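You operate a simulated robot arm through the tools that you are given. There is no shell and no other tool.

Carry out the task below with a simulated two-armed robot. There is one attempt and no reset: what you move stays moved.

## Task
Pick up the cylinder from the table half by the wall bench with one hand, pass it to the other hand and put it on the grey mat. Set down upright: cylinder.

It is judged by the outcome, as a careful person would: the job done as asked, and still so three seconds after it is handed in. It fails if anything else is knocked over, pushed out of place, dropped, spilled or broken.

## Robot
Two 7-joint arms with two-finger parallel grippers on one trunk, on a base that moves. Base frame: it is fixed to the floor where the robot stands at the start and does not move with it; the origin is under the middle of the robot, x ahead of it, y to its left, z up; the surface under the hand at the start is at about z = 0.85. Units: m, degrees, N and s.
The left shoulder is at the start at [0.021, 0.101, 1.454], the right one opposite. Each reaches about 0.627 m from its shoulder. Places, roughly: grey mat [-1.3, 1.3, 0.9]. Payload 2.4 kg a hand.
The TCP of each hand is the grasp point between the finger pads, 0.024 m short of the fingertips. In the tool frame z runs along the fingers and y along their closing line. Largest opening 0.068 m; finger width 0.017, thickness 0.01; the body of the gripper, 0.04 by 0.07 m, starts 0.041 m behind the TCP.
Orientation is that of the tool frame in the base frame, as [roll, pitch, yaw] about the fixed x, y, z axes, in that order (R = Rz(yaw) Ry(pitch) Rx(roll)). With the fingers straight down and closing along the base's y, the tool's x points along the base's -x, its y along +y and its z along -z.

## Interface
- The arms move only by the tool play_rows. It takes "left_rows", "right_rows" or both (then of equal length, played together; a hand with none holds still); each is a list of rows, each a list of 6 numbers: the shift along the base's x, y, z in m, then the turn, a rotation vector about the base's x, y, z in degrees. In form: [[dx, dy, dz, ax, ay, az], ...]. A call has 1 to 20 rows; each row is the pose to reach, as a shift and turn from the pose commanded when the call began. "left_jaw" and "right_jaw" are, for a hand that has rows, the opening in per cent of the stroke, from 0 (shut) to 100 (fully open), set as the call begins (left out, the last holds). Rows are played at 5 a second. More than 0.05 m and 8.6 degrees between two rows, or a gripper value outside its range, and nothing of the call is played. Where a pose cannot be reached the arm comes as near as it can. A force on the tool above 40 N (or 10 N above the force at the start of the call, whichever is more), or a blocked arm, ends the call early, and 0.2 s more pass. Each finger travels about 0.072 m/s and halts on what it meets, pressing with about 29 N; the grip force reading is that of the motor and also rises with nothing between the fingers. The clock runs only during rows and for 0.2 s after the last one: add rows that repeat a pose to give the fingers time. It gives the time, the measured TCP pose, the force on the tool (base axes), the opening and the grip force at its end, in the units of the frame above (readings bear some noise), with the torque about the TCP (base axes, N m) and any sound that the robot's microphone picked up.
- Cameras (640 x 400 px; columns grow to the right, rows downward): "scene" is now at [0.0818, -0.0065, 1.5838]; the picture's right is [-0.09, -1.00, -0.00], its down [-0.83, 0.07, -0.55] and it looks along [0.55, -0.05, -0.84] (base axes); focal length 286 px, centre (320, 200). "left" rides on the left gripper at [0.084, -0.011, -0.075] in its tool frame; the picture's right is [0.13, 0.99, 0.00], its down [-0.60, 0.08, -0.79] and it looks along [-0.79, 0.10, 0.61] (tool axes); focal length 251 px, centre (320, 200). "right" rides on the right gripper at [0.084, 0.011, -0.075] in its tool frame; the picture's right is [-0.13, 0.99, 0.00], its down [-0.60, -0.08, -0.79] and it looks along [-0.79, -0.10, 0.61] (tool axes); focal length 251 px, centre (320, 200). There is no depth. A picture from a camera that has moved, and an enlarged one, comes with that camera's place and axes in the base frame and with its lens.
- grab_frame(camera): a new picture of that camera. The clock stands still meanwhile.
- raise_lower(by): moves the trunk up (or, below 0, down) by that many m; the arms and the scene camera ride with it, the base frame stays. It gives what a move gives, with no picture.
- base_move(legs): drives the robot by 1 to 6 legs, each [ahead, left, turn to the left] in m, m and degrees, along the robot's own axes; the way and the turn of a leg run together, so that a leg with both is an arc; at most 1.5 m and 180 degrees a leg. The arms and the cameras ride along, it lands a little off, and it stops where it bumps. It gives what a move gives.
- head_to(pan, tilt): turns the head with the scene camera to pan (to the left, within 86 degrees either way) and tilt (down, from -29 to 69), counted from straight ahead of the robot (the tilt from the chest, where the trunk bows). It gives what a move gives.
- close_up(camera, box): a new picture of the part [left, top, right, bottom] of that camera's present view, enlarged. The clock stands still meanwhile.
- close_job(): hands the job in; it is judged then, once.

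Nothing tells you exact positions but the pictures and the camera data. Unless the task says otherwise, let go and move clear before handing in.

The tools are called after ">>>" by a JSON object that holds its "fn" and its "kwargs". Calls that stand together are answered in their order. play_rows: Moves the arms, as the interface text tells. Its arguments: {"type":"object","properties":{"left_rows":{"type":"array","items":{"type":"array","items":{"type":"number"}}},"left_jaw":{"type":"number"},"right_rows":{"type":"array","items":{"type":"array","items":{"type":"number"}}},"right_jaw":{"type":"number"}},"required":[]} The other tools are called the same way: raise_lower (by) moves the trunk up or down; base_move (legs) drives the base; head_to (pan, tilt) turns the head that bears the scene camera; grab_frame (camera) takes a picture; close_up (camera, box) takes an enlarged picture of a part of a camera's view; close_job () hands the job in.

At the start:

```text
time: 0.0
left_tcp_pos: [0.2735, 0.0381, 1.1205]
left_ee_rot: [-180.0, 0.0, 179.9]
left_force: [-0.4, 0.3, 0.0]
left_torque: [0.02, 0.02, -0.01]
left_finger_gap: 0.068
left_finger_force: 0.0
right_tcp_pos: [0.2488, -0.2106, 1.078]
right_ee_rot: [-179.8, 0.0, -180.0]
right_force: [0.3, 0.1, 0.3]
right_torque: [0.02, -0.01, 0.02]
right_finger_gap: 0.0682
right_finger_force: 0.1
trunk travel left (down, up): [-0.666, 0.183]
robot x, y, heading: [0.0007, 0.0014, 0.2]
head pan, tilt (commanded): [-5.0, 56.7]
```

scene: 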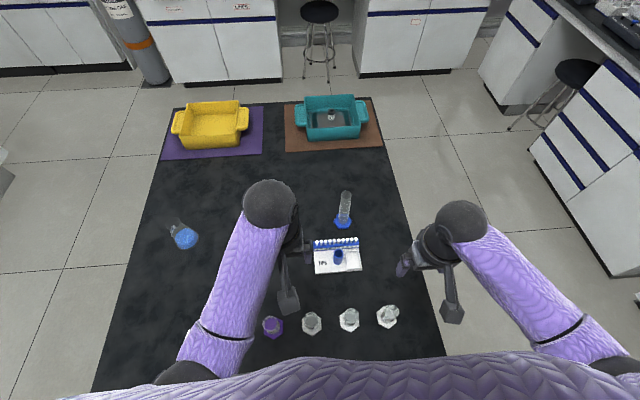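
right: 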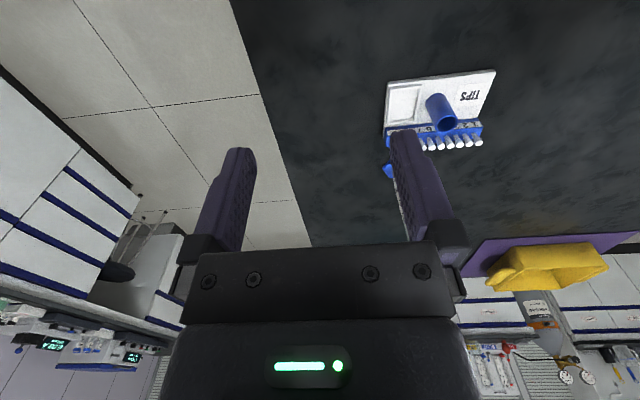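
left: 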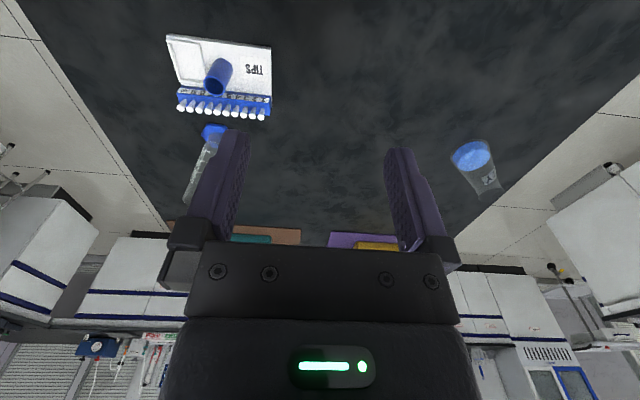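

I see a black table ahead with trays at the far end, a tip rack, a graduated cylinder, a beaker and small bottles. I'll look closer and look around before moving anything.

>>> {"fn": "close_up", "kwargs": {"camera": "scene", "box": [220, 160, 460, 350]}}

>>> {"fn": "close_up", "kwargs": {"camera": "scene", "box": [100, 80, 420, 280]}}

>>> {"fn": "head_to", "kwargs": {"pan": 0, "tilt": 20}}

>>> {"fn": "grab_frame", "kwargs": {"camera": "scene"}}

>>> {"fn": "head_to", "kwargs": {"pan": 80, "tilt": 25}}

>>> {"fn": "grab_frame", "kwargs": {"camera": "scene"}}

>>> {"fn": "head_to", "kwargs": {"pan": -80, "tilt": 25}}

>>> {"fn": "grab_frame", "kwargs": {"camera": "scene"}}

```text
2.11 times, centred on (340, 255) of scene
camera zoom: at [0.0818, -0.0065, 1.5838], right [-0.09, -1.0, 0.0], down [-0.83, 0.07, -0.55], along [0.55, -0.05, -0.84], focal length 602 px, centre (278, 84)
```

zoom: 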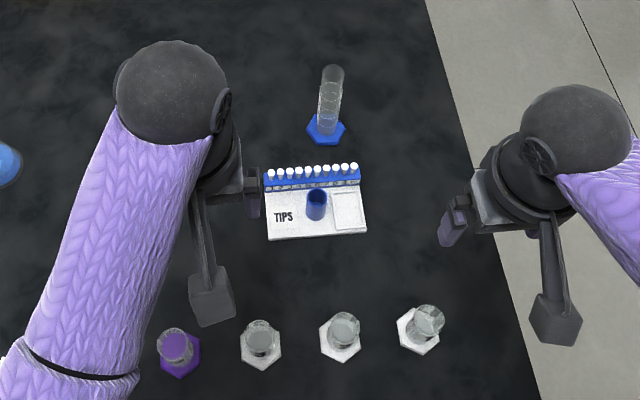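

```text
2.00 times, centred on (260, 180) of scene
camera zoom: at [0.0818, -0.0065, 1.5838], right [-0.09, -1.0, 0.0], down [-0.83, 0.07, -0.55], along [0.55, -0.05, -0.84], focal length 572 px, centre (440, 240)
```

zoom: 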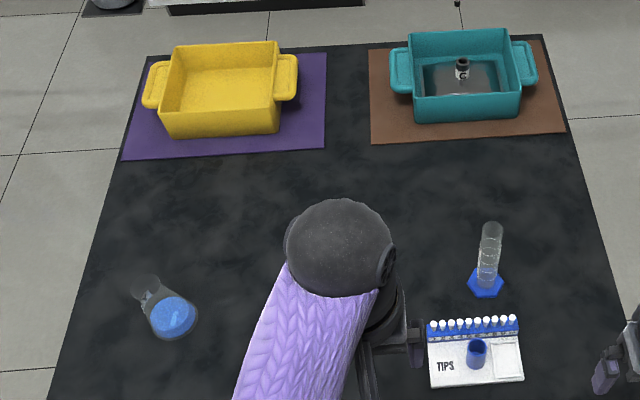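

```text
time: 1.0
left_tcp_pos: [0.2729, 0.0386, 1.1198]
left_ee_rot: [-180.0, 0.0, 180.0]
left_force: [0.2, 0.8, -1.5]
left_torque: [-0.01, 0.0, -0.02]
left_finger_gap: 0.0684
left_finger_force: 0.0
right_tcp_pos: [0.2487, -0.2107, 1.0771]
right_ee_rot: [-179.9, 0.0, 180.0]
right_force: [0.0, 0.2, 0.3]
right_torque: [-0.01, -0.01, 0.01]
right_finger_gap: 0.0682
right_finger_force: 0.1
trunk travel left (down, up): [-0.666, 0.183]
robot x, y, heading: [-0.0049, -0.0012, 0.3]
head pan, tilt (commanded): [0.0, 20.0]
```

```text
taken
camera scene: at [0.1048, -0.0003, 1.6379], right [0.0, -1.0, 0.0], down [-0.34, 0.0, -0.94], along [0.94, 0.0, -0.34], focal length 286 px, centre (320, 200)
```

scene: 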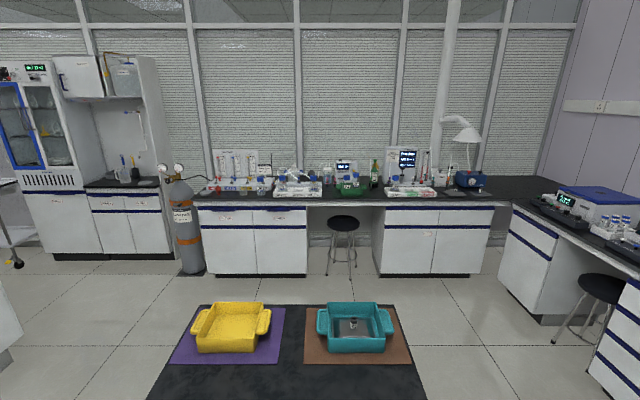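

```text
time: 2.6
left_tcp_pos: [0.2733, 0.0372, 1.1193]
left_ee_rot: [-179.9, 0.0, -180.0]
left_force: [0.3, -0.5, 0.4]
left_torque: [0.0, 0.02, -0.04]
left_finger_gap: 0.0677
left_finger_force: 0.0
right_tcp_pos: [0.2489, -0.2109, 1.0768]
right_ee_rot: [-180.0, 0.0, -180.0]
right_force: [-0.8, -0.4, -0.5]
right_torque: [0.0, 0.01, 0.01]
right_finger_gap: 0.0681
right_finger_force: 0.0
trunk travel left (down, up): [-0.666, 0.183]
robot x, y, heading: [-0.0008, 0.002, -0.1]
head pan, tilt (commanded): [80.0, 25.0]
```

```text
taken
camera scene: at [0.0278, 0.0904, 1.6299], right [0.98, -0.17, 0.0], down [-0.07, -0.42, -0.91], along [0.16, 0.89, -0.42], focal length 286 px, centre (320, 200)
```

scene: 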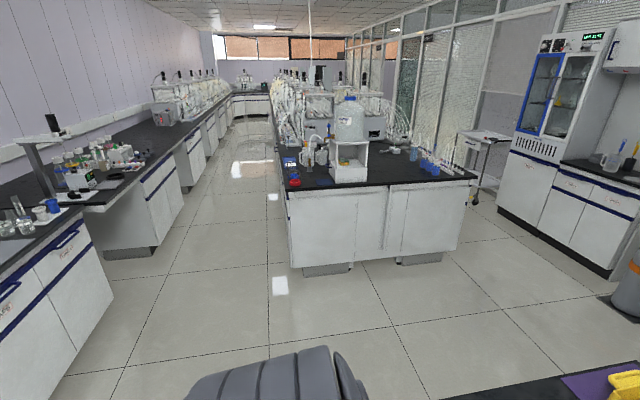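

```text
time: 5.0
left_tcp_pos: [0.2726, 0.0387, 1.1199]
left_ee_rot: [-180.0, 0.0, 180.0]
left_force: [0.4, -0.1, 0.0]
left_torque: [0.01, 0.02, 0.0]
left_finger_gap: 0.068
left_finger_force: 0.0
right_tcp_pos: [0.2491, -0.2107, 1.0776]
right_ee_rot: [-179.9, 0.0, -179.9]
right_force: [0.9, 0.4, 0.3]
right_torque: [0.0, 0.0, 0.02]
right_finger_gap: 0.0679
right_finger_force: 0.1
trunk travel left (down, up): [-0.666, 0.183]
robot x, y, heading: [-0.0011, 0.0019, -0.1]
head pan, tilt (commanded): [-80.0, 25.0]
```

```text
taken
camera scene: at [0.0278, -0.0911, 1.6299], right [-0.98, -0.17, 0.0], down [-0.07, 0.42, -0.91], along [0.16, -0.89, -0.42], focal length 286 px, centre (320, 200)
```

scene: 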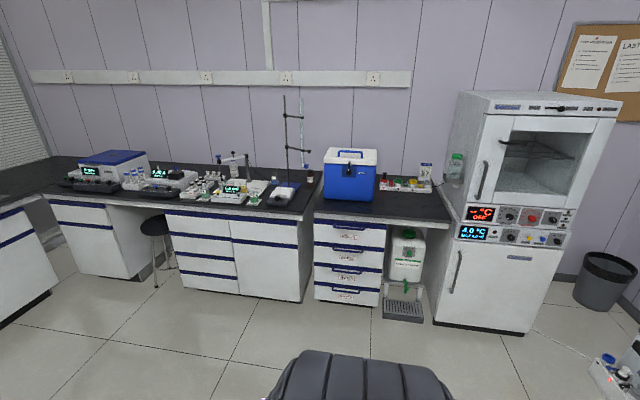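

The graduated cylinder on a blue hex base stands around (0.47, -0.115), and there's a row of small hex-based items near me. I'll check what those are, and look for the mat behind the robot.

>>> {"fn": "head_to", "kwargs": {"pan": 0, "tilt": 65}}

>>> {"fn": "grab_frame", "kwargs": {"camera": "scene"}}

>>> {"fn": "close_up", "kwargs": {"camera": "scene", "box": [240, 220, 440, 345]}}

>>> {"fn": "close_up", "kwargs": {"camera": "left", "box": [120, 0, 320, 125]}}

>>> {"fn": "close_up", "kwargs": {"camera": "right", "box": [340, 40, 540, 225]}}

```text
time: 6.5
left_tcp_pos: [0.2736, 0.037, 1.1194]
left_ee_rot: [-180.0, 0.0, 179.9]
left_force: [-0.3, 0.1, 0.4]
left_torque: [-0.05, 0.02, 0.03]
left_finger_gap: 0.0679
left_finger_force: 0.0
right_tcp_pos: [0.2483, -0.2095, 1.0768]
right_ee_rot: [-179.9, -0.1, -180.0]
right_force: [-0.5, 0.1, -0.3]
right_torque: [0.04, 0.02, 0.0]
right_finger_gap: 0.068
right_finger_force: 0.1
trunk travel left (down, up): [-0.666, 0.183]
robot x, y, heading: [-0.0013, 0.0001, 0.2]
head pan, tilt (commanded): [0.0, 65.0]
```

```text
taken
camera scene: at [0.0724, -0.0004, 1.5743], right [0.0, -1.0, 0.0], down [-0.91, 0.0, -0.42], along [0.42, 0.0, -0.91], focal length 286 px, centre (320, 200)
```

scene: 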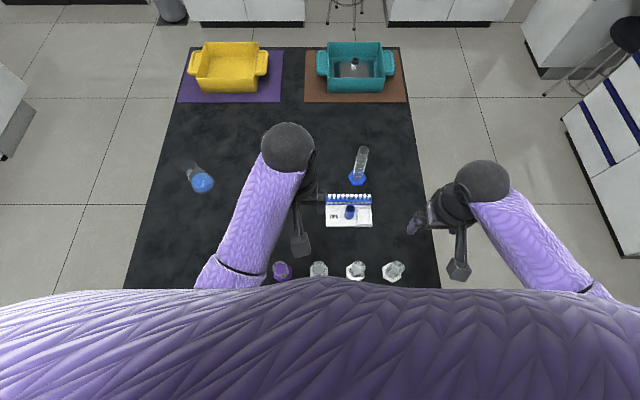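

```text
3.20 times, centred on (340, 282) of scene
camera zoom: at [0.0724, -0.0004, 1.5743], right [0.0, -1.0, 0.0], down [-0.91, 0.0, -0.42], along [0.42, 0.0, -0.91], focal length 915 px, centre (256, -64)
```

zoom: 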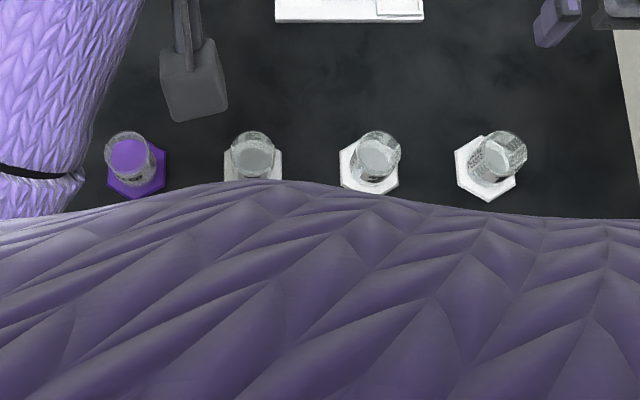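

```text
3.20 times, centred on (220, 62) of left
camera zoom: at [0.1888, 0.0277, 1.1946], right [-0.13, 0.99, 0.0], down [0.6, 0.08, 0.79], along [0.79, 0.1, -0.61], focal length 805 px, centre (640, 640)
```

zoom: 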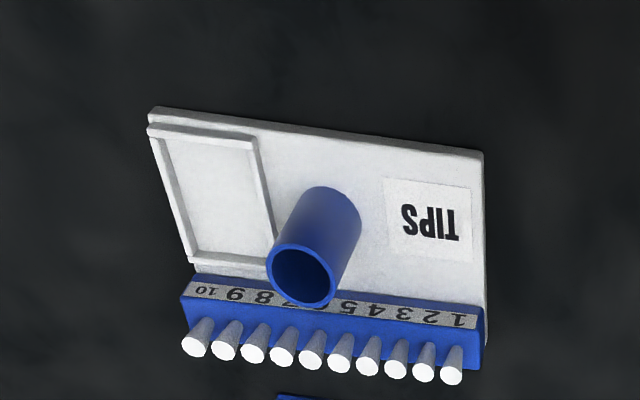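

```text
2.16 times, centred on (440, 132) of right
camera zoom: at [0.1648, -0.1983, 1.1525], right [0.13, 0.99, 0.0], down [0.6, -0.08, 0.79], along [0.79, -0.1, -0.61], focal length 544 px, centre (60, 346)
```

zoom: 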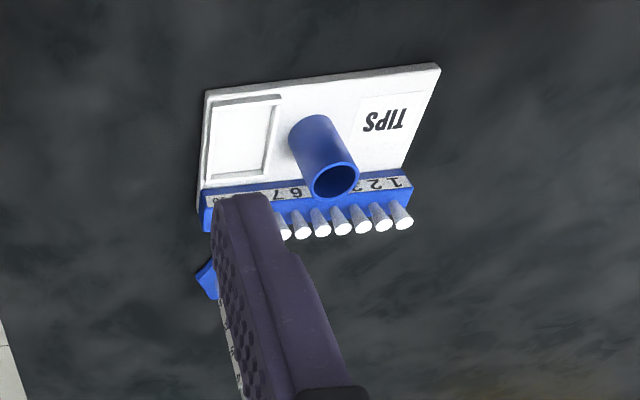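

The row near me looks like short hex-based tubes (~0.075 m tall), while the tall blue-based graduated cylinder stands on the right half. I'll back off a little to see the table uncovered, then turn to look at the mat.

>>> {"fn": "base_move", "kwargs": {"legs": [[-0.3, 0, 0]]}}

>>> {"fn": "head_to", "kwargs": {"pan": 0, "tilt": 50}}

>>> {"fn": "grab_frame", "kwargs": {"camera": "scene"}}

>>> {"fn": "head_to", "kwargs": {"pan": 86, "tilt": 25}}

>>> {"fn": "grab_frame", "kwargs": {"camera": "scene"}}

>>> {"fn": "head_to", "kwargs": {"pan": -86, "tilt": 35}}

>>> {"fn": "grab_frame", "kwargs": {"camera": "scene"}}

```text
time: 8.6
left_tcp_pos: [-0.0294, 0.0375, 1.119]
left_ee_rot: [-180.0, -0.1, -180.0]
left_force: [-0.2, 0.3, -0.4]
left_torque: [0.01, -0.02, -0.04]
left_finger_gap: 0.0682
left_finger_force: 0.0
right_tcp_pos: [-0.0525, -0.2111, 1.0774]
right_ee_rot: [-179.9, 0.0, -180.0]
right_force: [-0.5, 0.7, -0.5]
right_torque: [0.01, -0.02, 0.04]
right_finger_gap: 0.068
right_finger_force: 0.2
trunk travel left (down, up): [-0.666, 0.183]
robot x, y, heading: [-0.3036, 0.0037, 0.0]
head pan, tilt (commanded): [0.0, 65.0]
```

```text
time: 9.4
left_tcp_pos: [-0.0288, 0.0384, 1.1197]
left_ee_rot: [-180.0, -0.1, 180.0]
left_force: [-0.2, -0.6, -0.9]
left_torque: [0.03, -0.03, -0.01]
left_finger_gap: 0.0681
left_finger_force: 0.0
right_tcp_pos: [-0.0532, -0.2106, 1.0766]
right_ee_rot: [-179.8, 0.1, -179.9]
right_force: [-1.0, 0.1, -0.7]
right_torque: [-0.02, -0.01, -0.01]
right_finger_gap: 0.0678
right_finger_force: 0.0
trunk travel left (down, up): [-0.666, 0.183]
robot x, y, heading: [-0.3068, -0.002, -0.4]
head pan, tilt (commanded): [0.0, 50.0]
```

```text
taken
camera scene: at [-0.2133, -0.0003, 1.5924], right [0.0, -1.0, 0.0], down [-0.77, 0.0, -0.64], along [0.64, 0.0, -0.77], focal length 286 px, centre (320, 200)
```

scene: 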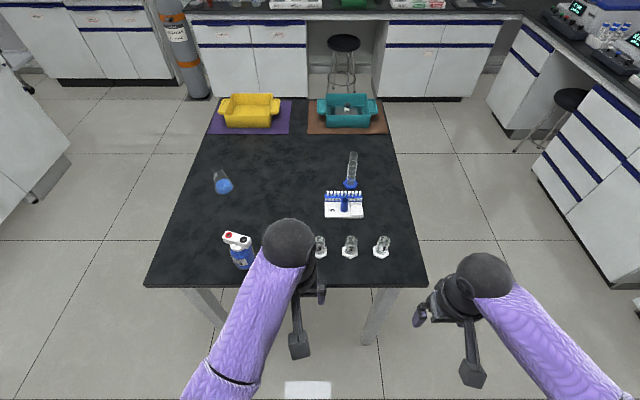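

```text
time: 11.0
left_tcp_pos: [-0.0272, 0.0382, 1.1203]
left_ee_rot: [179.9, 0.0, 179.9]
left_force: [-1.4, 0.3, -0.5]
left_torque: [0.01, 0.0, 0.01]
left_finger_gap: 0.0681
left_finger_force: 0.0
right_tcp_pos: [-0.0522, -0.2111, 1.0767]
right_ee_rot: [-179.9, -0.1, -180.0]
right_force: [-1.1, 0.5, -0.8]
right_torque: [0.02, -0.01, 0.01]
right_finger_gap: 0.068
right_finger_force: 0.0
trunk travel left (down, up): [-0.666, 0.183]
robot x, y, heading: [-0.3043, 0.0018, -0.2]
head pan, tilt (commanded): [85.9, 25.0]
```

```text
taken
camera scene: at [-0.2836, 0.0917, 1.6299], right [1.0, -0.07, 0.0], down [-0.03, -0.42, -0.91], along [0.07, 0.9, -0.42], focal length 286 px, centre (320, 200)
```

scene: 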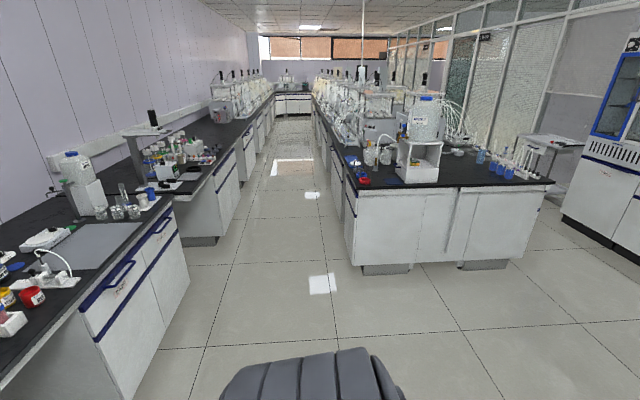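

```text
time: 13.6
left_tcp_pos: [-0.0284, 0.0383, 1.1201]
left_ee_rot: [180.0, 0.0, 180.0]
left_force: [0.1, 0.1, 0.4]
left_torque: [0.0, -0.01, -0.02]
left_finger_gap: 0.0681
left_finger_force: 0.0
right_tcp_pos: [-0.0524, -0.2103, 1.0772]
right_ee_rot: [-179.9, 0.0, -180.0]
right_force: [0.7, 0.0, -0.7]
right_torque: [0.03, 0.01, 0.0]
right_finger_gap: 0.068
right_finger_force: 0.0
trunk travel left (down, up): [-0.666, 0.183]
robot x, y, heading: [-0.3032, 0.0003, -0.2]
head pan, tilt (commanded): [-85.9, 35.0]
```

```text
taken
camera scene: at [-0.284, -0.0881, 1.6142], right [-1.0, -0.07, 0.0], down [-0.04, 0.57, -0.82], along [0.06, -0.82, -0.57], focal length 286 px, centre (320, 200)
```

scene: 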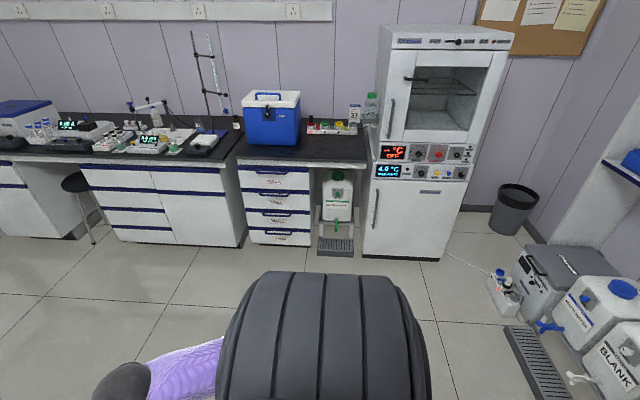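

The grey mat is visible on the bench behind to my left. Now a closer look at the table from here.

>>> {"fn": "head_to", "kwargs": {"pan": 0, "tilt": 50}}

>>> {"fn": "close_up", "kwargs": {"camera": "scene", "box": [200, 140, 420, 278]}}

>>> {"fn": "close_up", "kwargs": {"camera": "scene", "box": [310, 140, 410, 202]}}

>>> {"fn": "grab_frame", "kwargs": {"camera": "right"}}

>>> {"fn": "grab_frame", "kwargs": {"camera": "left"}}

```text
time: 15.2
left_tcp_pos: [-0.0283, 0.0373, 1.119]
left_ee_rot: [-180.0, 0.0, 180.0]
left_force: [0.1, -0.1, -0.3]
left_torque: [-0.01, -0.01, 0.0]
left_finger_gap: 0.0681
left_finger_force: 0.1
right_tcp_pos: [-0.0522, -0.2109, 1.0771]
right_ee_rot: [-179.9, 0.0, -180.0]
right_force: [0.3, -0.5, 0.9]
right_torque: [0.02, 0.02, 0.0]
right_finger_gap: 0.0678
right_finger_force: 0.0
trunk travel left (down, up): [-0.666, 0.183]
robot x, y, heading: [-0.3011, -0.0014, -0.2]
head pan, tilt (commanded): [0.0, 50.0]
```

```text
2.90 times, centred on (310, 209) of scene
camera zoom: at [-0.2132, -0.0003, 1.5924], right [0.0, -1.0, 0.0], down [-0.77, 0.0, -0.64], along [0.64, 0.0, -0.77], focal length 829 px, centre (349, 174)
```

zoom: 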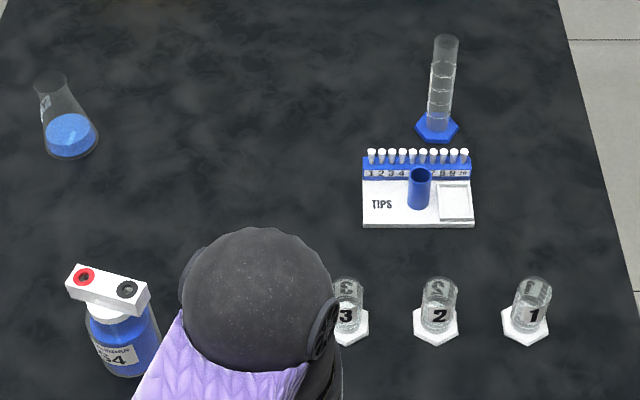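

```text
6.40 times, centred on (360, 171) of scene
camera zoom: at [-0.2132, -0.0003, 1.5924], right [0.0, -1.0, 0.0], down [-0.77, 0.0, -0.64], along [0.64, 0.0, -0.77], focal length 1830 px, centre (64, 386)
```

zoom: 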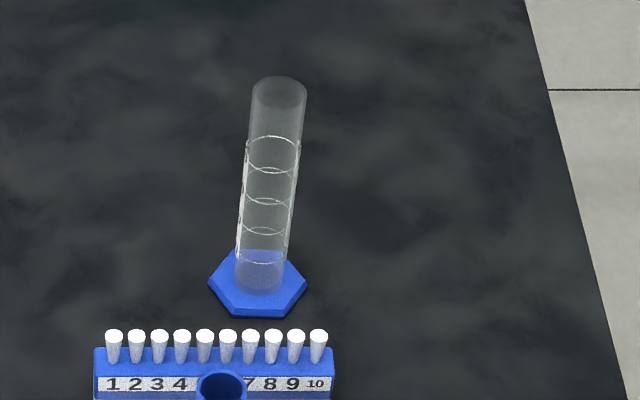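

```text
taken
camera right: at [-0.1372, -0.1983, 1.1525], right [0.13, 0.99, 0.0], down [0.6, -0.08, 0.79], along [0.79, -0.1, -0.61], focal length 251 px, centre (320, 200)
```

right: 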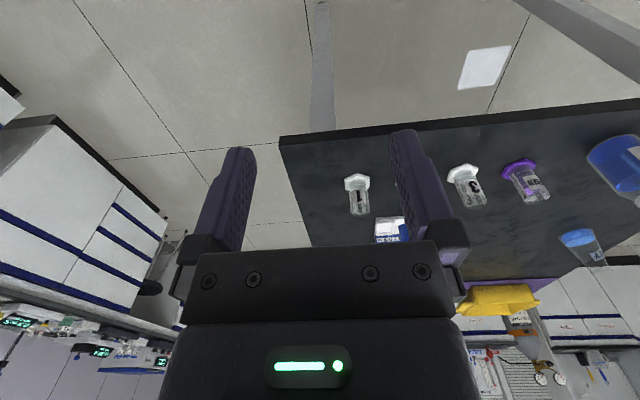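

```text
taken
camera left: at [-0.1131, 0.0277, 1.1946], right [-0.13, 0.99, 0.0], down [0.6, 0.08, 0.79], along [0.79, 0.1, -0.61], focal length 251 px, centre (320, 200)
```

left: 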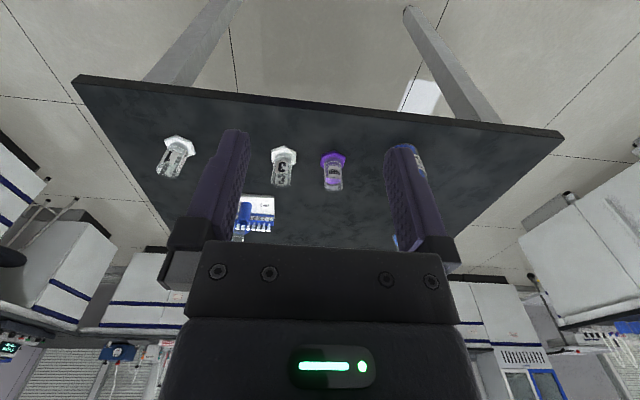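

The tall graduated cylinder with the blue base is at about (0.468, -0.107), its top near z = 1.0, on the right half beside the right wall bench. The near row are numbered jars. I'll lower the trunk while clear of the table and bring the hands back up relative to it.

>>> {"fn": "raise_lower", "kwargs": {"by": -0.2}}

>>> {"fn": "play_rows", "kwargs": {"left_rows": [[0, 0.02, 0.04, 0, 0, 0], [0, 0.04, 0.08, 0, 0, 0], [0, 0.06, 0.12, 0, 0, 0], [0, 0.08, 0.16, 0, 0, 0], [0, 0.1, 0.2, 0, 0, 0], [0, 0.1, 0.2, 0, 0, 0]], "right_rows": [[0, 0, 0.04, 0, 0, 0], [0, 0, 0.08, 0, 0, 0], [0, 0, 0.12, 0, 0, 0], [0, 0, 0.16, 0, 0, 0], [0, 0, 0.2, 0, 0, 0], [0, 0, 0.2, 0, 0, 0]]}}

>>> {"fn": "grab_frame", "kwargs": {"camera": "scene"}}

```text
time: 17.3
left_tcp_pos: [-0.0286, 0.0413, 0.9185]
left_ee_rot: [179.6, 0.1, -179.9]
left_force: [-1.1, -0.2, 0.1]
left_torque: [0.04, -0.01, 0.01]
left_finger_gap: 0.068
left_finger_force: 0.1
right_tcp_pos: [-0.0532, -0.2113, 0.8779]
right_ee_rot: [-179.9, -0.1, -179.9]
right_force: [0.4, 0.6, 0.0]
right_torque: [-0.01, -0.03, -0.02]
right_finger_gap: 0.0681
right_finger_force: 0.1
trunk travel left (down, up): [-0.466, 0.383]
robot x, y, heading: [-0.3031, 0.0031, 0.1]
head pan, tilt (commanded): [0.0, 50.0]
```

```text
time: 17.8
left_tcp_pos: [-0.0192, 0.1366, 0.9265]
left_ee_rot: [165.4, 2.1, -178.4]
left_force: [15.5, 4.5, -15.7]
left_torque: [0.04, -0.44, -0.18]
left_finger_gap: 0.0681
left_finger_force: 0.0
left hand out of reach, approached as far as the arm can: row 1, 2
right_tcp_pos: [-0.0525, -0.2118, 0.9096]
right_ee_rot: [179.9, 0.0, -179.8]
right_force: [1.2, -0.8, -0.4]
right_torque: [0.01, -0.03, 0.01]
right_finger_gap: 0.0683
right_finger_force: 0.1
trunk travel left (down, up): [-0.466, 0.383]
robot x, y, heading: [-0.305, -0.0034, 0.0]
head pan, tilt (commanded): [0.0, 50.0]
stopped in row 2 (left hand): the arm was blocked; the commanded pose is now the measured one
```

```text
taken
camera scene: at [-0.2014, -0.001, 1.392], right [0.0, -1.0, 0.0], down [-0.77, 0.0, -0.64], along [0.64, 0.0, -0.77], focal length 286 px, centre (320, 200)
```

scene: 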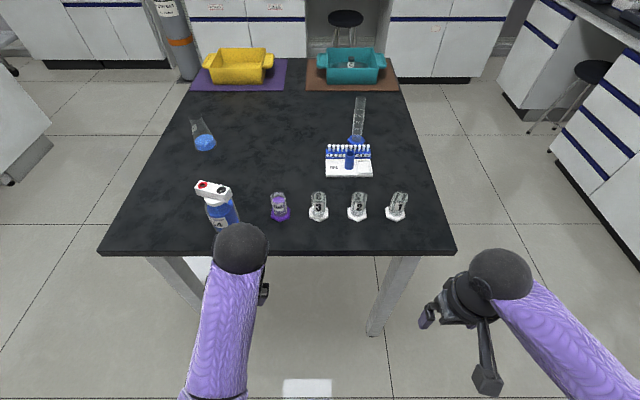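

The left arm stopped early, reporting it was out of reach and blocked. I'll check the left hand's surroundings before going on.

>>> {"fn": "grab_frame", "kwargs": {"camera": "left"}}

>>> {"fn": "head_to", "kwargs": {"pan": 20, "tilt": 69}}

>>> {"fn": "grab_frame", "kwargs": {"camera": "scene"}}

```text
taken
camera left: at [-0.1062, 0.1052, 0.9939], right [-0.17, 0.96, 0.24], down [0.58, -0.11, 0.81], along [0.8, 0.28, -0.53], focal length 251 px, centre (320, 200)
```

left: 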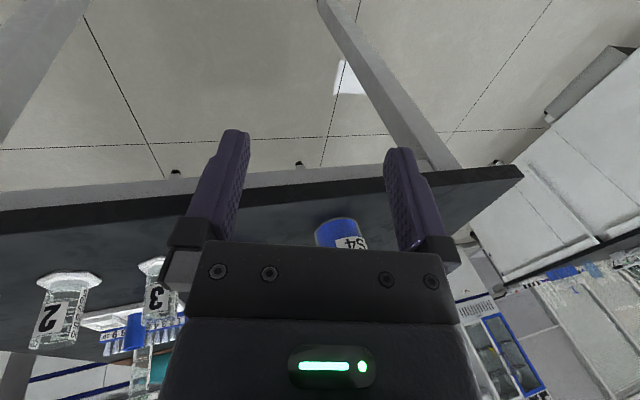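

```text
time: 18.6
left_tcp_pos: [-0.02, 0.1367, 0.9276]
left_ee_rot: [165.5, 2.0, -178.1]
left_force: [32.6, 0.9, -21.1]
left_torque: [0.56, 0.16, 0.82]
left_finger_gap: 0.0679
left_finger_force: 0.0
right_tcp_pos: [-0.0531, -0.2114, 0.9094]
right_ee_rot: [179.9, 0.0, -179.9]
right_force: [0.1, 0.5, 0.2]
right_torque: [-0.01, 0.0, 0.01]
right_finger_gap: 0.0681
right_finger_force: 0.0
trunk travel left (down, up): [-0.466, 0.383]
robot x, y, heading: [-0.2995, 0.0031, 0.1]
head pan, tilt (commanded): [20.0, 68.8]
```

```text
taken
camera scene: at [-0.2259, 0.0189, 1.3701], right [0.34, -0.94, 0.0], down [-0.88, -0.32, -0.36], along [0.34, 0.12, -0.93], focal length 286 px, centre (320, 200)
```

scene: 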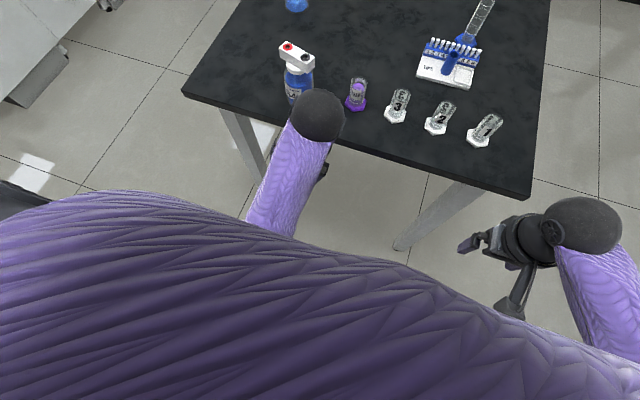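

The left tool reads a force pushing it forward and down, so its camera bracket is probably folded against the torso. I'll back up a bit for room, then extend the left hand forward to free it.

>>> {"fn": "base_move", "kwargs": {"legs": [[-0.15, 0, 0]]}}

>>> {"fn": "play_rows", "kwargs": {"left_rows": [[0.02, 0, 0, 0, 0, 0], [0.04, 0, 0, 0, 0, 0], [0.06, 0, 0, 0, 0, 0], [0.08, 0, 0, 0, 0, 0], [0.1, 0, 0, 0, 0, 0], [0.1, 0, 0, 0, 0, 0]]}}

>>> {"fn": "grab_frame", "kwargs": {"camera": "scene"}}

```text
time: 19.9
left_tcp_pos: [-0.1696, 0.1371, 0.9281]
left_ee_rot: [165.6, 2.0, -178.3]
left_force: [34.0, -5.4, -23.9]
left_torque: [1.07, 0.12, 1.53]
left_finger_gap: 0.0683
left_finger_force: 0.1
right_tcp_pos: [-0.2029, -0.2106, 0.9089]
right_ee_rot: [-179.9, 0.1, -179.9]
right_force: [-0.1, 0.2, -0.3]
right_torque: [-0.01, 0.01, 0.01]
right_finger_gap: 0.0679
right_finger_force: 0.1
trunk travel left (down, up): [-0.466, 0.383]
robot x, y, heading: [-0.4522, 0.0045, 0.0]
head pan, tilt (commanded): [20.0, 68.8]
```

```text
time: 21.4
left_tcp_pos: [-0.068, 0.1365, 0.9274]
left_ee_rot: [165.5, 2.0, -178.3]
left_force: [-1.4, -0.9, -1.0]
left_torque: [0.04, 0.01, 0.02]
left_finger_gap: 0.068
left_finger_force: 0.1
right_tcp_pos: [-0.2004, -0.2119, 0.9083]
right_ee_rot: [-179.9, 0.0, -179.9]
right_force: [0.8, 0.4, -0.2]
right_torque: [0.01, -0.01, -0.01]
right_finger_gap: 0.0679
right_finger_force: 0.0
trunk travel left (down, up): [-0.466, 0.383]
robot x, y, heading: [-0.4501, -0.0003, 0.3]
head pan, tilt (commanded): [20.0, 68.8]
```

```text
taken
camera scene: at [-0.3746, 0.0189, 1.3701], right [0.34, -0.94, 0.0], down [-0.88, -0.32, -0.36], along [0.34, 0.12, -0.93], focal length 286 px, centre (320, 200)
```

scene: 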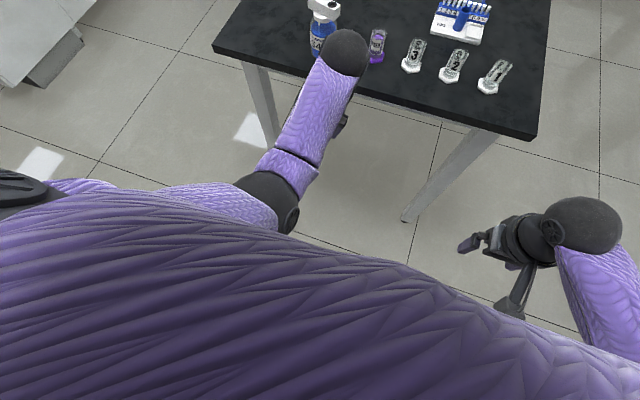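

Freed: the left force is back to zero. Next I'll lift both hands while keeping them well ahead of the torso.

>>> {"fn": "play_rows", "kwargs": {"left_rows": [[0, 0, 0.03, 2.4, 0, 0], [0, 0, 0.06, 4.8, 0, 0], [0, 0, 0.09, 7.2, 0, 0], [0, 0, 0.12, 9.6, 0, 0], [0, 0, 0.14, 12, 0, 0], [0, 0, 0.16, 14.4, 0, 0], [0, 0, 0.16, 14.4, 0, 0]], "right_rows": [[0.03, 0, 0, 0, 0, 0], [0.06, 0, 0.02, 0, 0, 0], [0.09, 0, 0.05, 0, 0, 0], [0.12, 0, 0.08, 0, 0, 0], [0.13, 0, 0.12, 0, 0, 0], [0.13, 0, 0.16, 0, 0, 0], [0.13, 0, 0.16, 0, 0, 0]]}}

>>> {"fn": "head_to", "kwargs": {"pan": 0, "tilt": 50}}

>>> {"fn": "grab_frame", "kwargs": {"camera": "scene"}}

```text
time: 21.9
left_tcp_pos: [-0.0664, 0.1373, 0.9785]
left_ee_rot: [161.5, 3.2, -178.0]
left_force: [11.3, 7.8, -8.2]
left_torque: [-0.24, -0.15, -0.45]
left_finger_gap: 0.0678
left_finger_force: 0.1
right_tcp_pos: [-0.1502, -0.2119, 0.9226]
right_ee_rot: [180.0, 0.0, -180.0]
right_force: [0.3, -0.8, 0.2]
right_torque: [0.03, 0.03, 0.0]
right_finger_gap: 0.0679
right_finger_force: 0.0
trunk travel left (down, up): [-0.466, 0.383]
robot x, y, heading: [-0.4539, -0.0007, 0.1]
head pan, tilt (commanded): [20.0, 68.8]
stopped in row 2 (left hand): the force on the tool passed its limit at 98 N (the readings are from after the stop); the commanded pose is now the measured one
```

```text
time: 22.8
left_tcp_pos: [-0.066, 0.1365, 0.9781]
left_ee_rot: [161.4, 3.2, -177.9]
left_force: [20.3, 4.9, -13.9]
left_torque: [0.11, 0.0, 0.18]
left_finger_gap: 0.0684
left_finger_force: 0.1
right_tcp_pos: [-0.1518, -0.2104, 0.9234]
right_ee_rot: [179.9, 0.0, -179.9]
right_force: [1.6, 0.1, -0.3]
right_torque: [-0.02, 0.0, 0.02]
right_finger_gap: 0.0678
right_finger_force: 0.3
trunk travel left (down, up): [-0.466, 0.383]
robot x, y, heading: [-0.449, -0.0015, 0.1]
head pan, tilt (commanded): [0.0, 50.0]
```

```text
taken
camera scene: at [-0.3501, -0.0002, 1.3919], right [0.0, -1.0, 0.0], down [-0.77, 0.0, -0.64], along [0.64, 0.0, -0.77], focal length 286 px, centre (320, 200)
```

scene: 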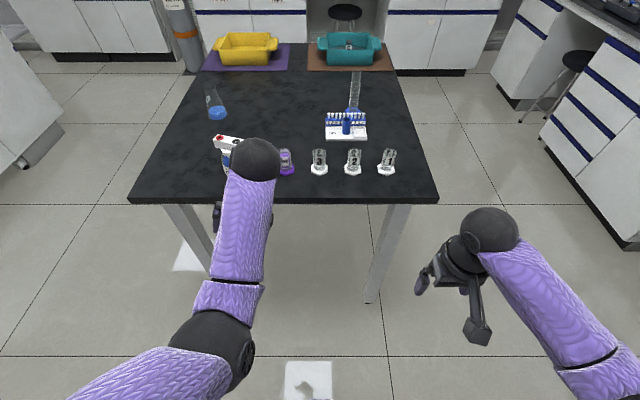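

Raising the hands with the trunk this low makes the left camera bracket foul its own forearm. I'll undo that: bring both hands back to the starting arm posture and raise the trunk to the original height.

>>> {"fn": "play_rows", "kwargs": {"left_rows": [[0, 0, -0.025, 2, 0, 0], [0, 0, -0.05, 4, 0, 0], [0, 0, -0.05, 4, 0, 0]]}}

```text
time: 23.6
left_tcp_pos: [-0.0667, 0.1379, 0.9289]
left_ee_rot: [157.4, 3.3, -178.1]
left_force: [0.7, -0.6, 0.2]
left_torque: [0.03, 0.0, -0.02]
left_finger_gap: 0.0679
left_finger_force: 0.1
right_tcp_pos: [-0.1508, -0.2103, 0.923]
right_ee_rot: [-179.9, 0.0, -179.9]
right_force: [0.5, 0.8, 0.0]
right_torque: [0.01, 0.0, -0.01]
right_finger_gap: 0.068
right_finger_force: 0.1
trunk travel left (down, up): [-0.466, 0.383]
robot x, y, heading: [-0.4506, -0.0019, -0.1]
head pan, tilt (commanded): [0.0, 50.0]
```

Rotation sense is clear now. I'll return the left hand to its starting posture relative to the robot.

>>> {"fn": "play_rows", "kwargs": {"left_rows": [[0, -0.02, 0, -5.6, 0, 0], [0, -0.04, 0, -11.3, 0, 0], [-0.02, -0.06, 0, -17, 0, 0], [-0.05, -0.08, 0, -22.6, 0, 0], [-0.08, -0.1, 0, -22.6, 0, 0], [-0.08, -0.1, 0, -22.6, 0, 0]]}}

>>> {"fn": "raise_lower", "kwargs": {"by": 0.2}}

>>> {"fn": "grab_frame", "kwargs": {"camera": "scene"}}

```text
time: 24.8
left_tcp_pos: [-0.0671, 0.0765, 0.9936]
left_ee_rot: [176.2, 16.0, -175.7]
left_force: [0.8, -0.4, 0.0]
left_torque: [-0.01, -0.04, -0.01]
left_finger_gap: 0.068
left_finger_force: 0.1
right_tcp_pos: [-0.1503, -0.2111, 0.9235]
right_ee_rot: [-180.0, 0.0, -179.9]
right_force: [0.5, 0.3, -0.3]
right_torque: [-0.01, 0.0, 0.02]
right_finger_gap: 0.0679
right_finger_force: 0.0
trunk travel left (down, up): [-0.466, 0.383]
robot x, y, heading: [-0.4517, -0.004, 0.1]
head pan, tilt (commanded): [0.0, 50.0]
stopped in row 5 (left hand): the arm was blocked; the commanded pose is now the measured one
```

```text
time: 26.9
left_tcp_pos: [-0.0681, 0.079, 1.1939]
left_ee_rot: [175.8, 15.9, -175.7]
left_force: [-0.3, 0.5, 0.7]
left_torque: [0.04, 0.01, -0.02]
left_finger_gap: 0.0679
left_finger_force: 0.0
right_tcp_pos: [-0.1502, -0.2108, 1.1231]
right_ee_rot: [-180.0, 0.1, -179.9]
right_force: [0.4, -0.4, 0.1]
right_torque: [0.01, 0.0, 0.02]
right_finger_gap: 0.0678
right_finger_force: 0.0
trunk travel left (down, up): [-0.666, 0.183]
robot x, y, heading: [-0.453, -0.0026, -0.1]
head pan, tilt (commanded): [0.0, 50.0]
```

```text
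taken
camera scene: at [-0.3617, -0.0003, 1.5923], right [0.0, -1.0, 0.0], down [-0.77, 0.0, -0.64], along [0.64, 0.0, -0.77], focal length 286 px, centre (320, 200)
```

scene: 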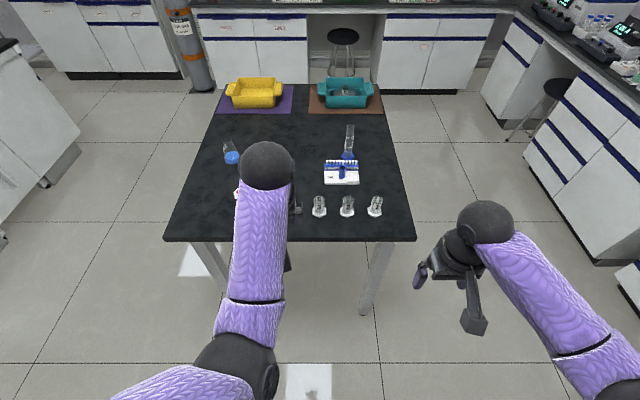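

The trunk is back at its start height. The left hand is pitched forward about 16°, so I'll lower it first to get the bracket off the forearm, then straighten it.

>>> {"fn": "play_rows", "kwargs": {"left_rows": [[0, 0, -0.04, 0, 0, 0], [0, 0, -0.08, 0, 0, 0], [0, 0, -0.11, 0, 4, 0], [0, 0, -0.11, -2, 8, -2], [0, 0, -0.11, -4, 12, -4], [0, 0, -0.11, -4, 16, -4], [0, 0, -0.11, -4, 16, -4]]}}

>>> {"fn": "grab_frame", "kwargs": {"camera": "scene"}}

```text
time: 28.5
left_tcp_pos: [-0.0693, 0.0723, 1.0838]
left_ee_rot: [-179.8, -0.7, -179.5]
left_force: [-0.2, -0.6, 1.4]
left_torque: [0.03, 0.02, -0.02]
left_finger_gap: 0.068
left_finger_force: 0.1
right_tcp_pos: [-0.151, -0.2106, 1.1238]
right_ee_rot: [180.0, 0.1, -179.9]
right_force: [0.0, -0.3, -0.1]
right_torque: [-0.01, 0.03, 0.01]
right_finger_gap: 0.0676
right_finger_force: 0.0
trunk travel left (down, up): [-0.666, 0.183]
robot x, y, heading: [-0.4475, -0.0044, -0.2]
head pan, tilt (commanded): [0.0, 50.0]
```

```text
taken
camera scene: at [-0.3619, -0.0003, 1.5924], right [0.0, -1.0, 0.0], down [-0.77, 0.0, -0.64], along [0.64, 0.0, -0.77], focal length 286 px, centre (320, 200)
```

scene: 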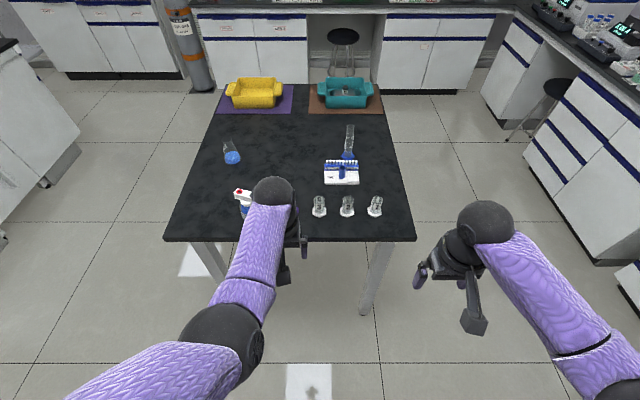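

Both hands are now in comfortable postures (left TCP 1.084, right 1.124), well above everything on the table. I'll drive back to the table and look again.

>>> {"fn": "base_move", "kwargs": {"legs": [[0.45, 0, 0]]}}

>>> {"fn": "head_to", "kwargs": {"pan": -8, "tilt": 52}}

>>> {"fn": "grab_frame", "kwargs": {"camera": "scene"}}

>>> {"fn": "close_up", "kwargs": {"camera": "scene", "box": [270, 140, 398, 220]}}

```text
time: 31.3
left_tcp_pos: [0.3806, 0.0696, 1.0837]
left_ee_rot: [-179.8, -0.5, -179.6]
left_force: [0.8, -0.6, -0.6]
left_torque: [-0.01, 0.04, 0.01]
left_finger_gap: 0.068
left_finger_force: 0.0
right_tcp_pos: [0.3004, -0.2113, 1.1237]
right_ee_rot: [-180.0, 0.0, -180.0]
right_force: [-0.7, -0.1, -0.1]
right_torque: [0.02, 0.02, -0.02]
right_finger_gap: 0.0679
right_finger_force: 0.0
trunk travel left (down, up): [-0.666, 0.183]
robot x, y, heading: [-0.0016, 0.0013, -0.1]
head pan, tilt (commanded): [0.0, 50.0]
```

```text
time: 31.9
left_tcp_pos: [0.3802, 0.07, 1.0838]
left_ee_rot: [-179.8, -0.5, -179.7]
left_force: [0.3, 0.4, 0.1]
left_torque: [0.07, 0.02, 0.02]
left_finger_gap: 0.0681
left_finger_force: 0.1
right_tcp_pos: [0.2999, -0.2127, 1.1226]
right_ee_rot: [180.0, 0.0, -179.9]
right_force: [-0.5, -0.4, -0.4]
right_torque: [0.01, 0.01, -0.02]
right_finger_gap: 0.0681
right_finger_force: 0.0
trunk travel left (down, up): [-0.666, 0.183]
robot x, y, heading: [-0.0015, -0.0008, -0.2]
head pan, tilt (commanded): [-8.0, 52.0]
```

```text
taken
camera scene: at [0.0854, -0.0112, 1.5898], right [-0.14, -0.99, 0.0], down [-0.78, 0.11, -0.62], along [0.61, -0.09, -0.79], focal length 286 px, centre (320, 200)
```

scene: 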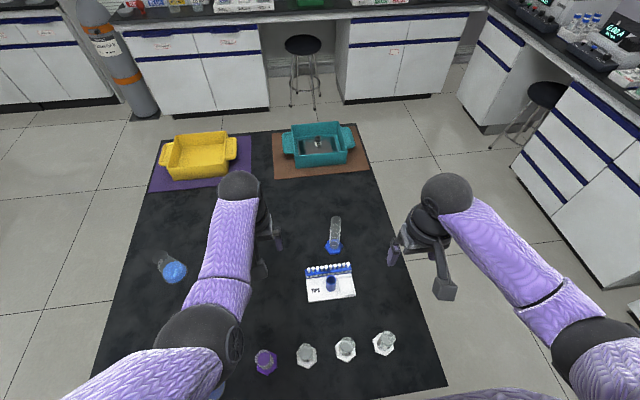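

```text
5.00 times, centred on (334, 180) of scene
camera zoom: at [0.0854, -0.0112, 1.5898], right [-0.14, -0.99, 0.0], down [-0.78, 0.11, -0.62], along [0.61, -0.09, -0.79], focal length 1430 px, centre (250, 300)
```

zoom: 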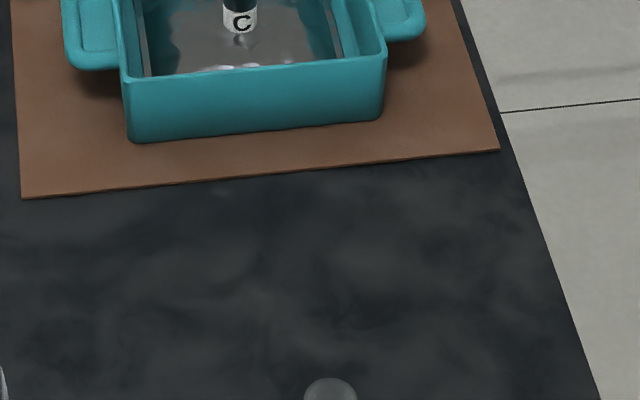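

The cylinder base is at about pixel (334, 247). I'll zoom in to pin its position.

>>> {"fn": "close_up", "kwargs": {"camera": "scene", "box": [290, 205, 386, 265]}}

>>> {"fn": "close_up", "kwargs": {"camera": "right", "box": [240, 0, 560, 200]}}

```text
6.67 times, centred on (338, 235) of scene
camera zoom: at [0.0854, -0.0112, 1.5898], right [-0.14, -0.99, 0.0], down [-0.78, 0.11, -0.62], along [0.61, -0.09, -0.79], focal length 1906 px, centre (200, -33)
```

zoom: 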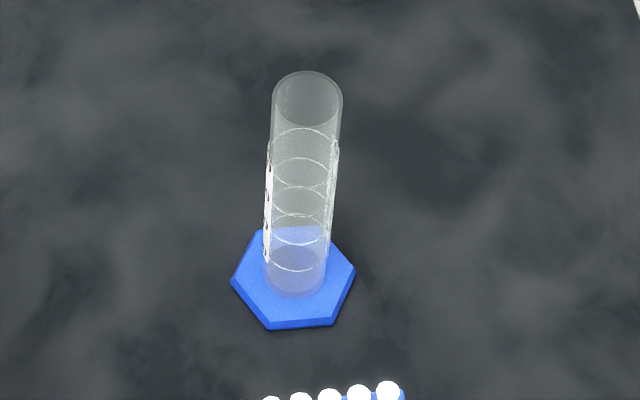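

```text
2.00 times, centred on (400, 100) of right
camera zoom: at [0.2149, -0.1993, 1.1984], right [0.13, 0.99, 0.0], down [0.6, -0.08, 0.79], along [0.79, -0.1, -0.61], focal length 503 px, centre (160, 400)
```

zoom: 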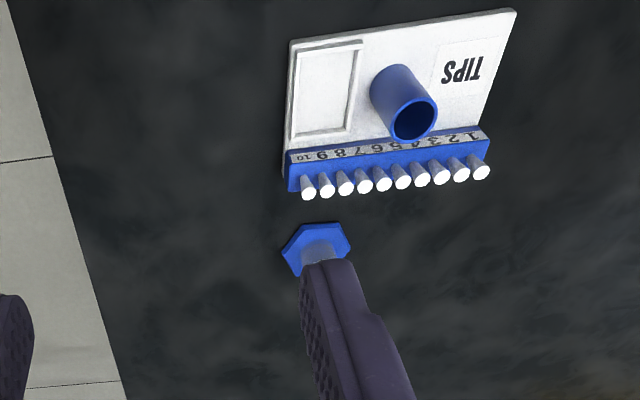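

Two views agree on the cylinder axis at about (0.475, -0.107), with its top at z ≈ 0.997 and tube about 27 mm wide. I'll move the right hand to hover above it.

>>> {"fn": "play_rows", "kwargs": {"right_rows": [[0.035, 0.021, 0, 0, 0, 0], [0.07, 0.042, 0, 0, 0, 0], [0.105, 0.063, -0.01, 0, 0, 0], [0.14, 0.084, -0.02, 0, 0, 0], [0.175, 0.106, -0.03, 0, 0, 0], [0.175, 0.106, -0.03, 0, 0, 0], [0.175, 0.106, -0.03, 0, 0, 0]], "right_jaw": 100}}

>>> {"fn": "grab_frame", "kwargs": {"camera": "right"}}

>>> {"fn": "grab_frame", "kwargs": {"camera": "left"}}

>>> {"fn": "grab_frame", "kwargs": {"camera": "scene"}}

```text
time: 33.5
left_tcp_pos: [0.381, 0.0714, 1.0846]
left_ee_rot: [-179.8, -0.5, -179.6]
left_force: [0.1, -0.8, 0.5]
left_torque: [-0.01, -0.02, 0.01]
left_finger_gap: 0.0682
left_finger_force: 0.0
right_tcp_pos: [0.4425, -0.1151, 1.1056]
right_ee_rot: [-180.0, 0.0, 180.0]
right_force: [0.6, 0.7, 0.4]
right_torque: [0.01, 0.0, -0.01]
right_finger_gap: 0.0679
right_finger_force: 0.1
right hand out of reach, approached as far as the arm can: row 5, 6, 7
trunk travel left (down, up): [-0.666, 0.183]
robot x, y, heading: [0.0005, -0.0027, -0.3]
head pan, tilt (commanded): [-8.0, 52.0]
```

```text
taken
camera right: at [0.3593, -0.1031, 1.1807], right [0.13, 0.99, 0.0], down [0.6, -0.08, 0.79], along [0.79, -0.1, -0.61], focal length 251 px, centre (320, 200)
```

right: 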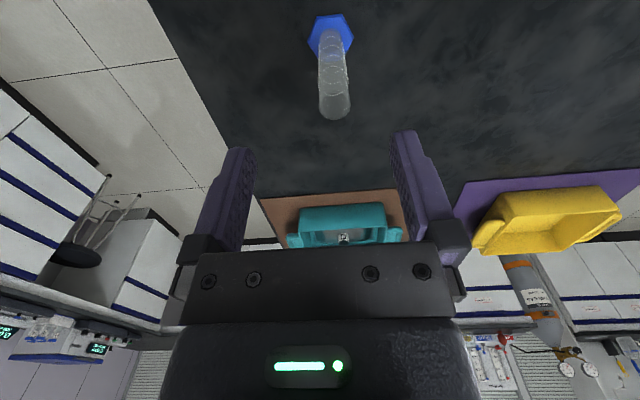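

```text
taken
camera left: at [0.2965, 0.0601, 1.1591], right [-0.14, 0.99, 0.0], down [0.61, 0.09, 0.79], along [0.78, 0.11, -0.62], focal length 251 px, centre (320, 200)
```

left: 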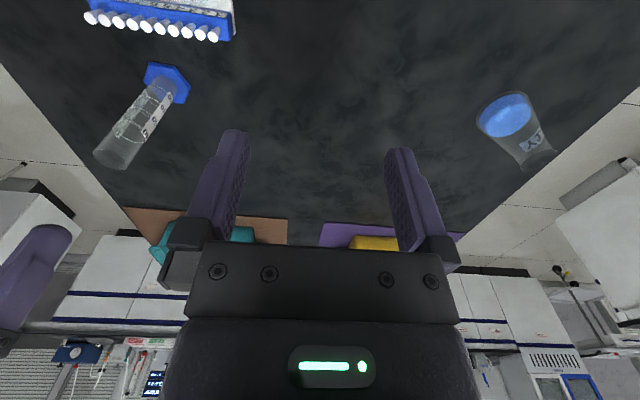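

```text
taken
camera scene: at [0.0854, -0.0113, 1.5898], right [-0.14, -0.99, 0.0], down [-0.78, 0.11, -0.62], along [0.61, -0.09, -0.79], focal length 286 px, centre (320, 200)
```

scene: 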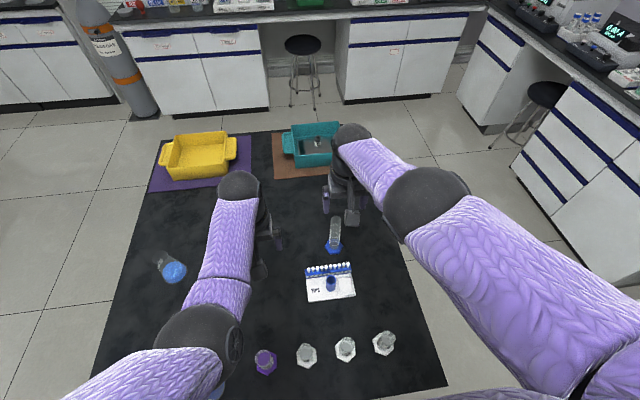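

The straight-down reach runs out about 3 cm short, with the arm nearly stretched. Tilting the fingers 20° forward brings the wrist closer, so I'll do that at hover height and see where it lands.

>>> {"fn": "play_rows", "kwargs": {"right_rows": [[0, 0, 0.01, 0, -7, 0], [0, 0, 0.01, 0, -14, 0], [0, 0, 0.01, 0, -20, 0], [0, 0, 0.01, 0, -20, 0], [0, 0, 0.01, 0, -20, 0]]}}

>>> {"fn": "grab_frame", "kwargs": {"camera": "right"}}

>>> {"fn": "grab_frame", "kwargs": {"camera": "left"}}

```text
time: 34.8
left_tcp_pos: [0.3812, 0.0711, 1.0833]
left_ee_rot: [-179.7, -0.5, -179.6]
left_force: [1.1, 0.0, -0.3]
left_torque: [0.01, -0.02, 0.01]
left_finger_gap: 0.068
left_finger_force: 0.0
right_tcp_pos: [0.4428, -0.1145, 1.1143]
right_ee_rot: [-180.0, 20.2, 180.0]
right_force: [-0.1, -0.7, -0.2]
right_torque: [0.02, -0.04, -0.04]
right_finger_gap: 0.0679
right_finger_force: 0.0
trunk travel left (down, up): [-0.666, 0.183]
robot x, y, heading: [0.0023, -0.0024, -0.2]
head pan, tilt (commanded): [-8.0, 52.0]
```

```text
taken
camera right: at [0.338, -0.1029, 1.157], right [0.12, 0.99, 0.04], down [0.3, -0.08, 0.95], along [0.95, -0.1, -0.3], focal length 251 px, centre (320, 200)
```

right: 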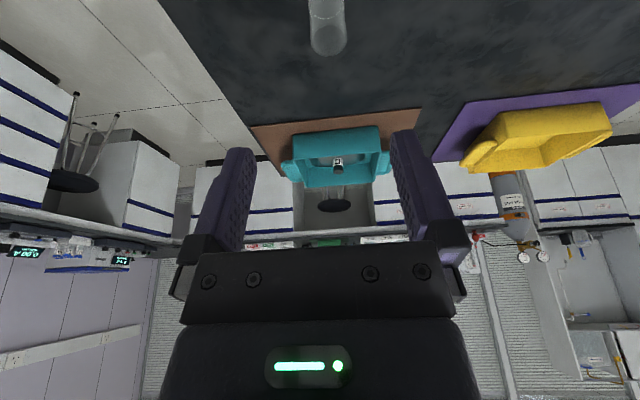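

```text
taken
camera left: at [0.2965, 0.0602, 1.1591], right [-0.14, 0.99, 0.0], down [0.61, 0.09, 0.79], along [0.78, 0.11, -0.62], focal length 251 px, centre (320, 200)
```

left: 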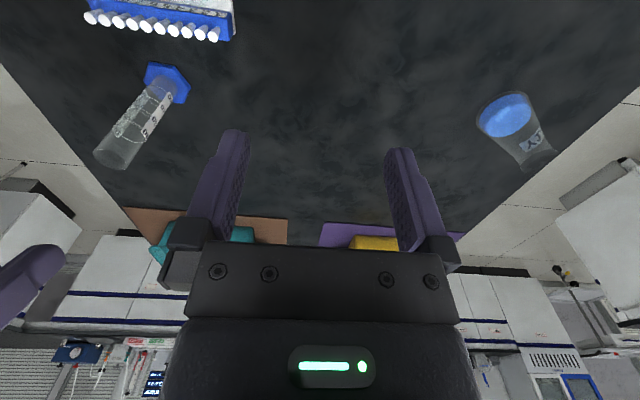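

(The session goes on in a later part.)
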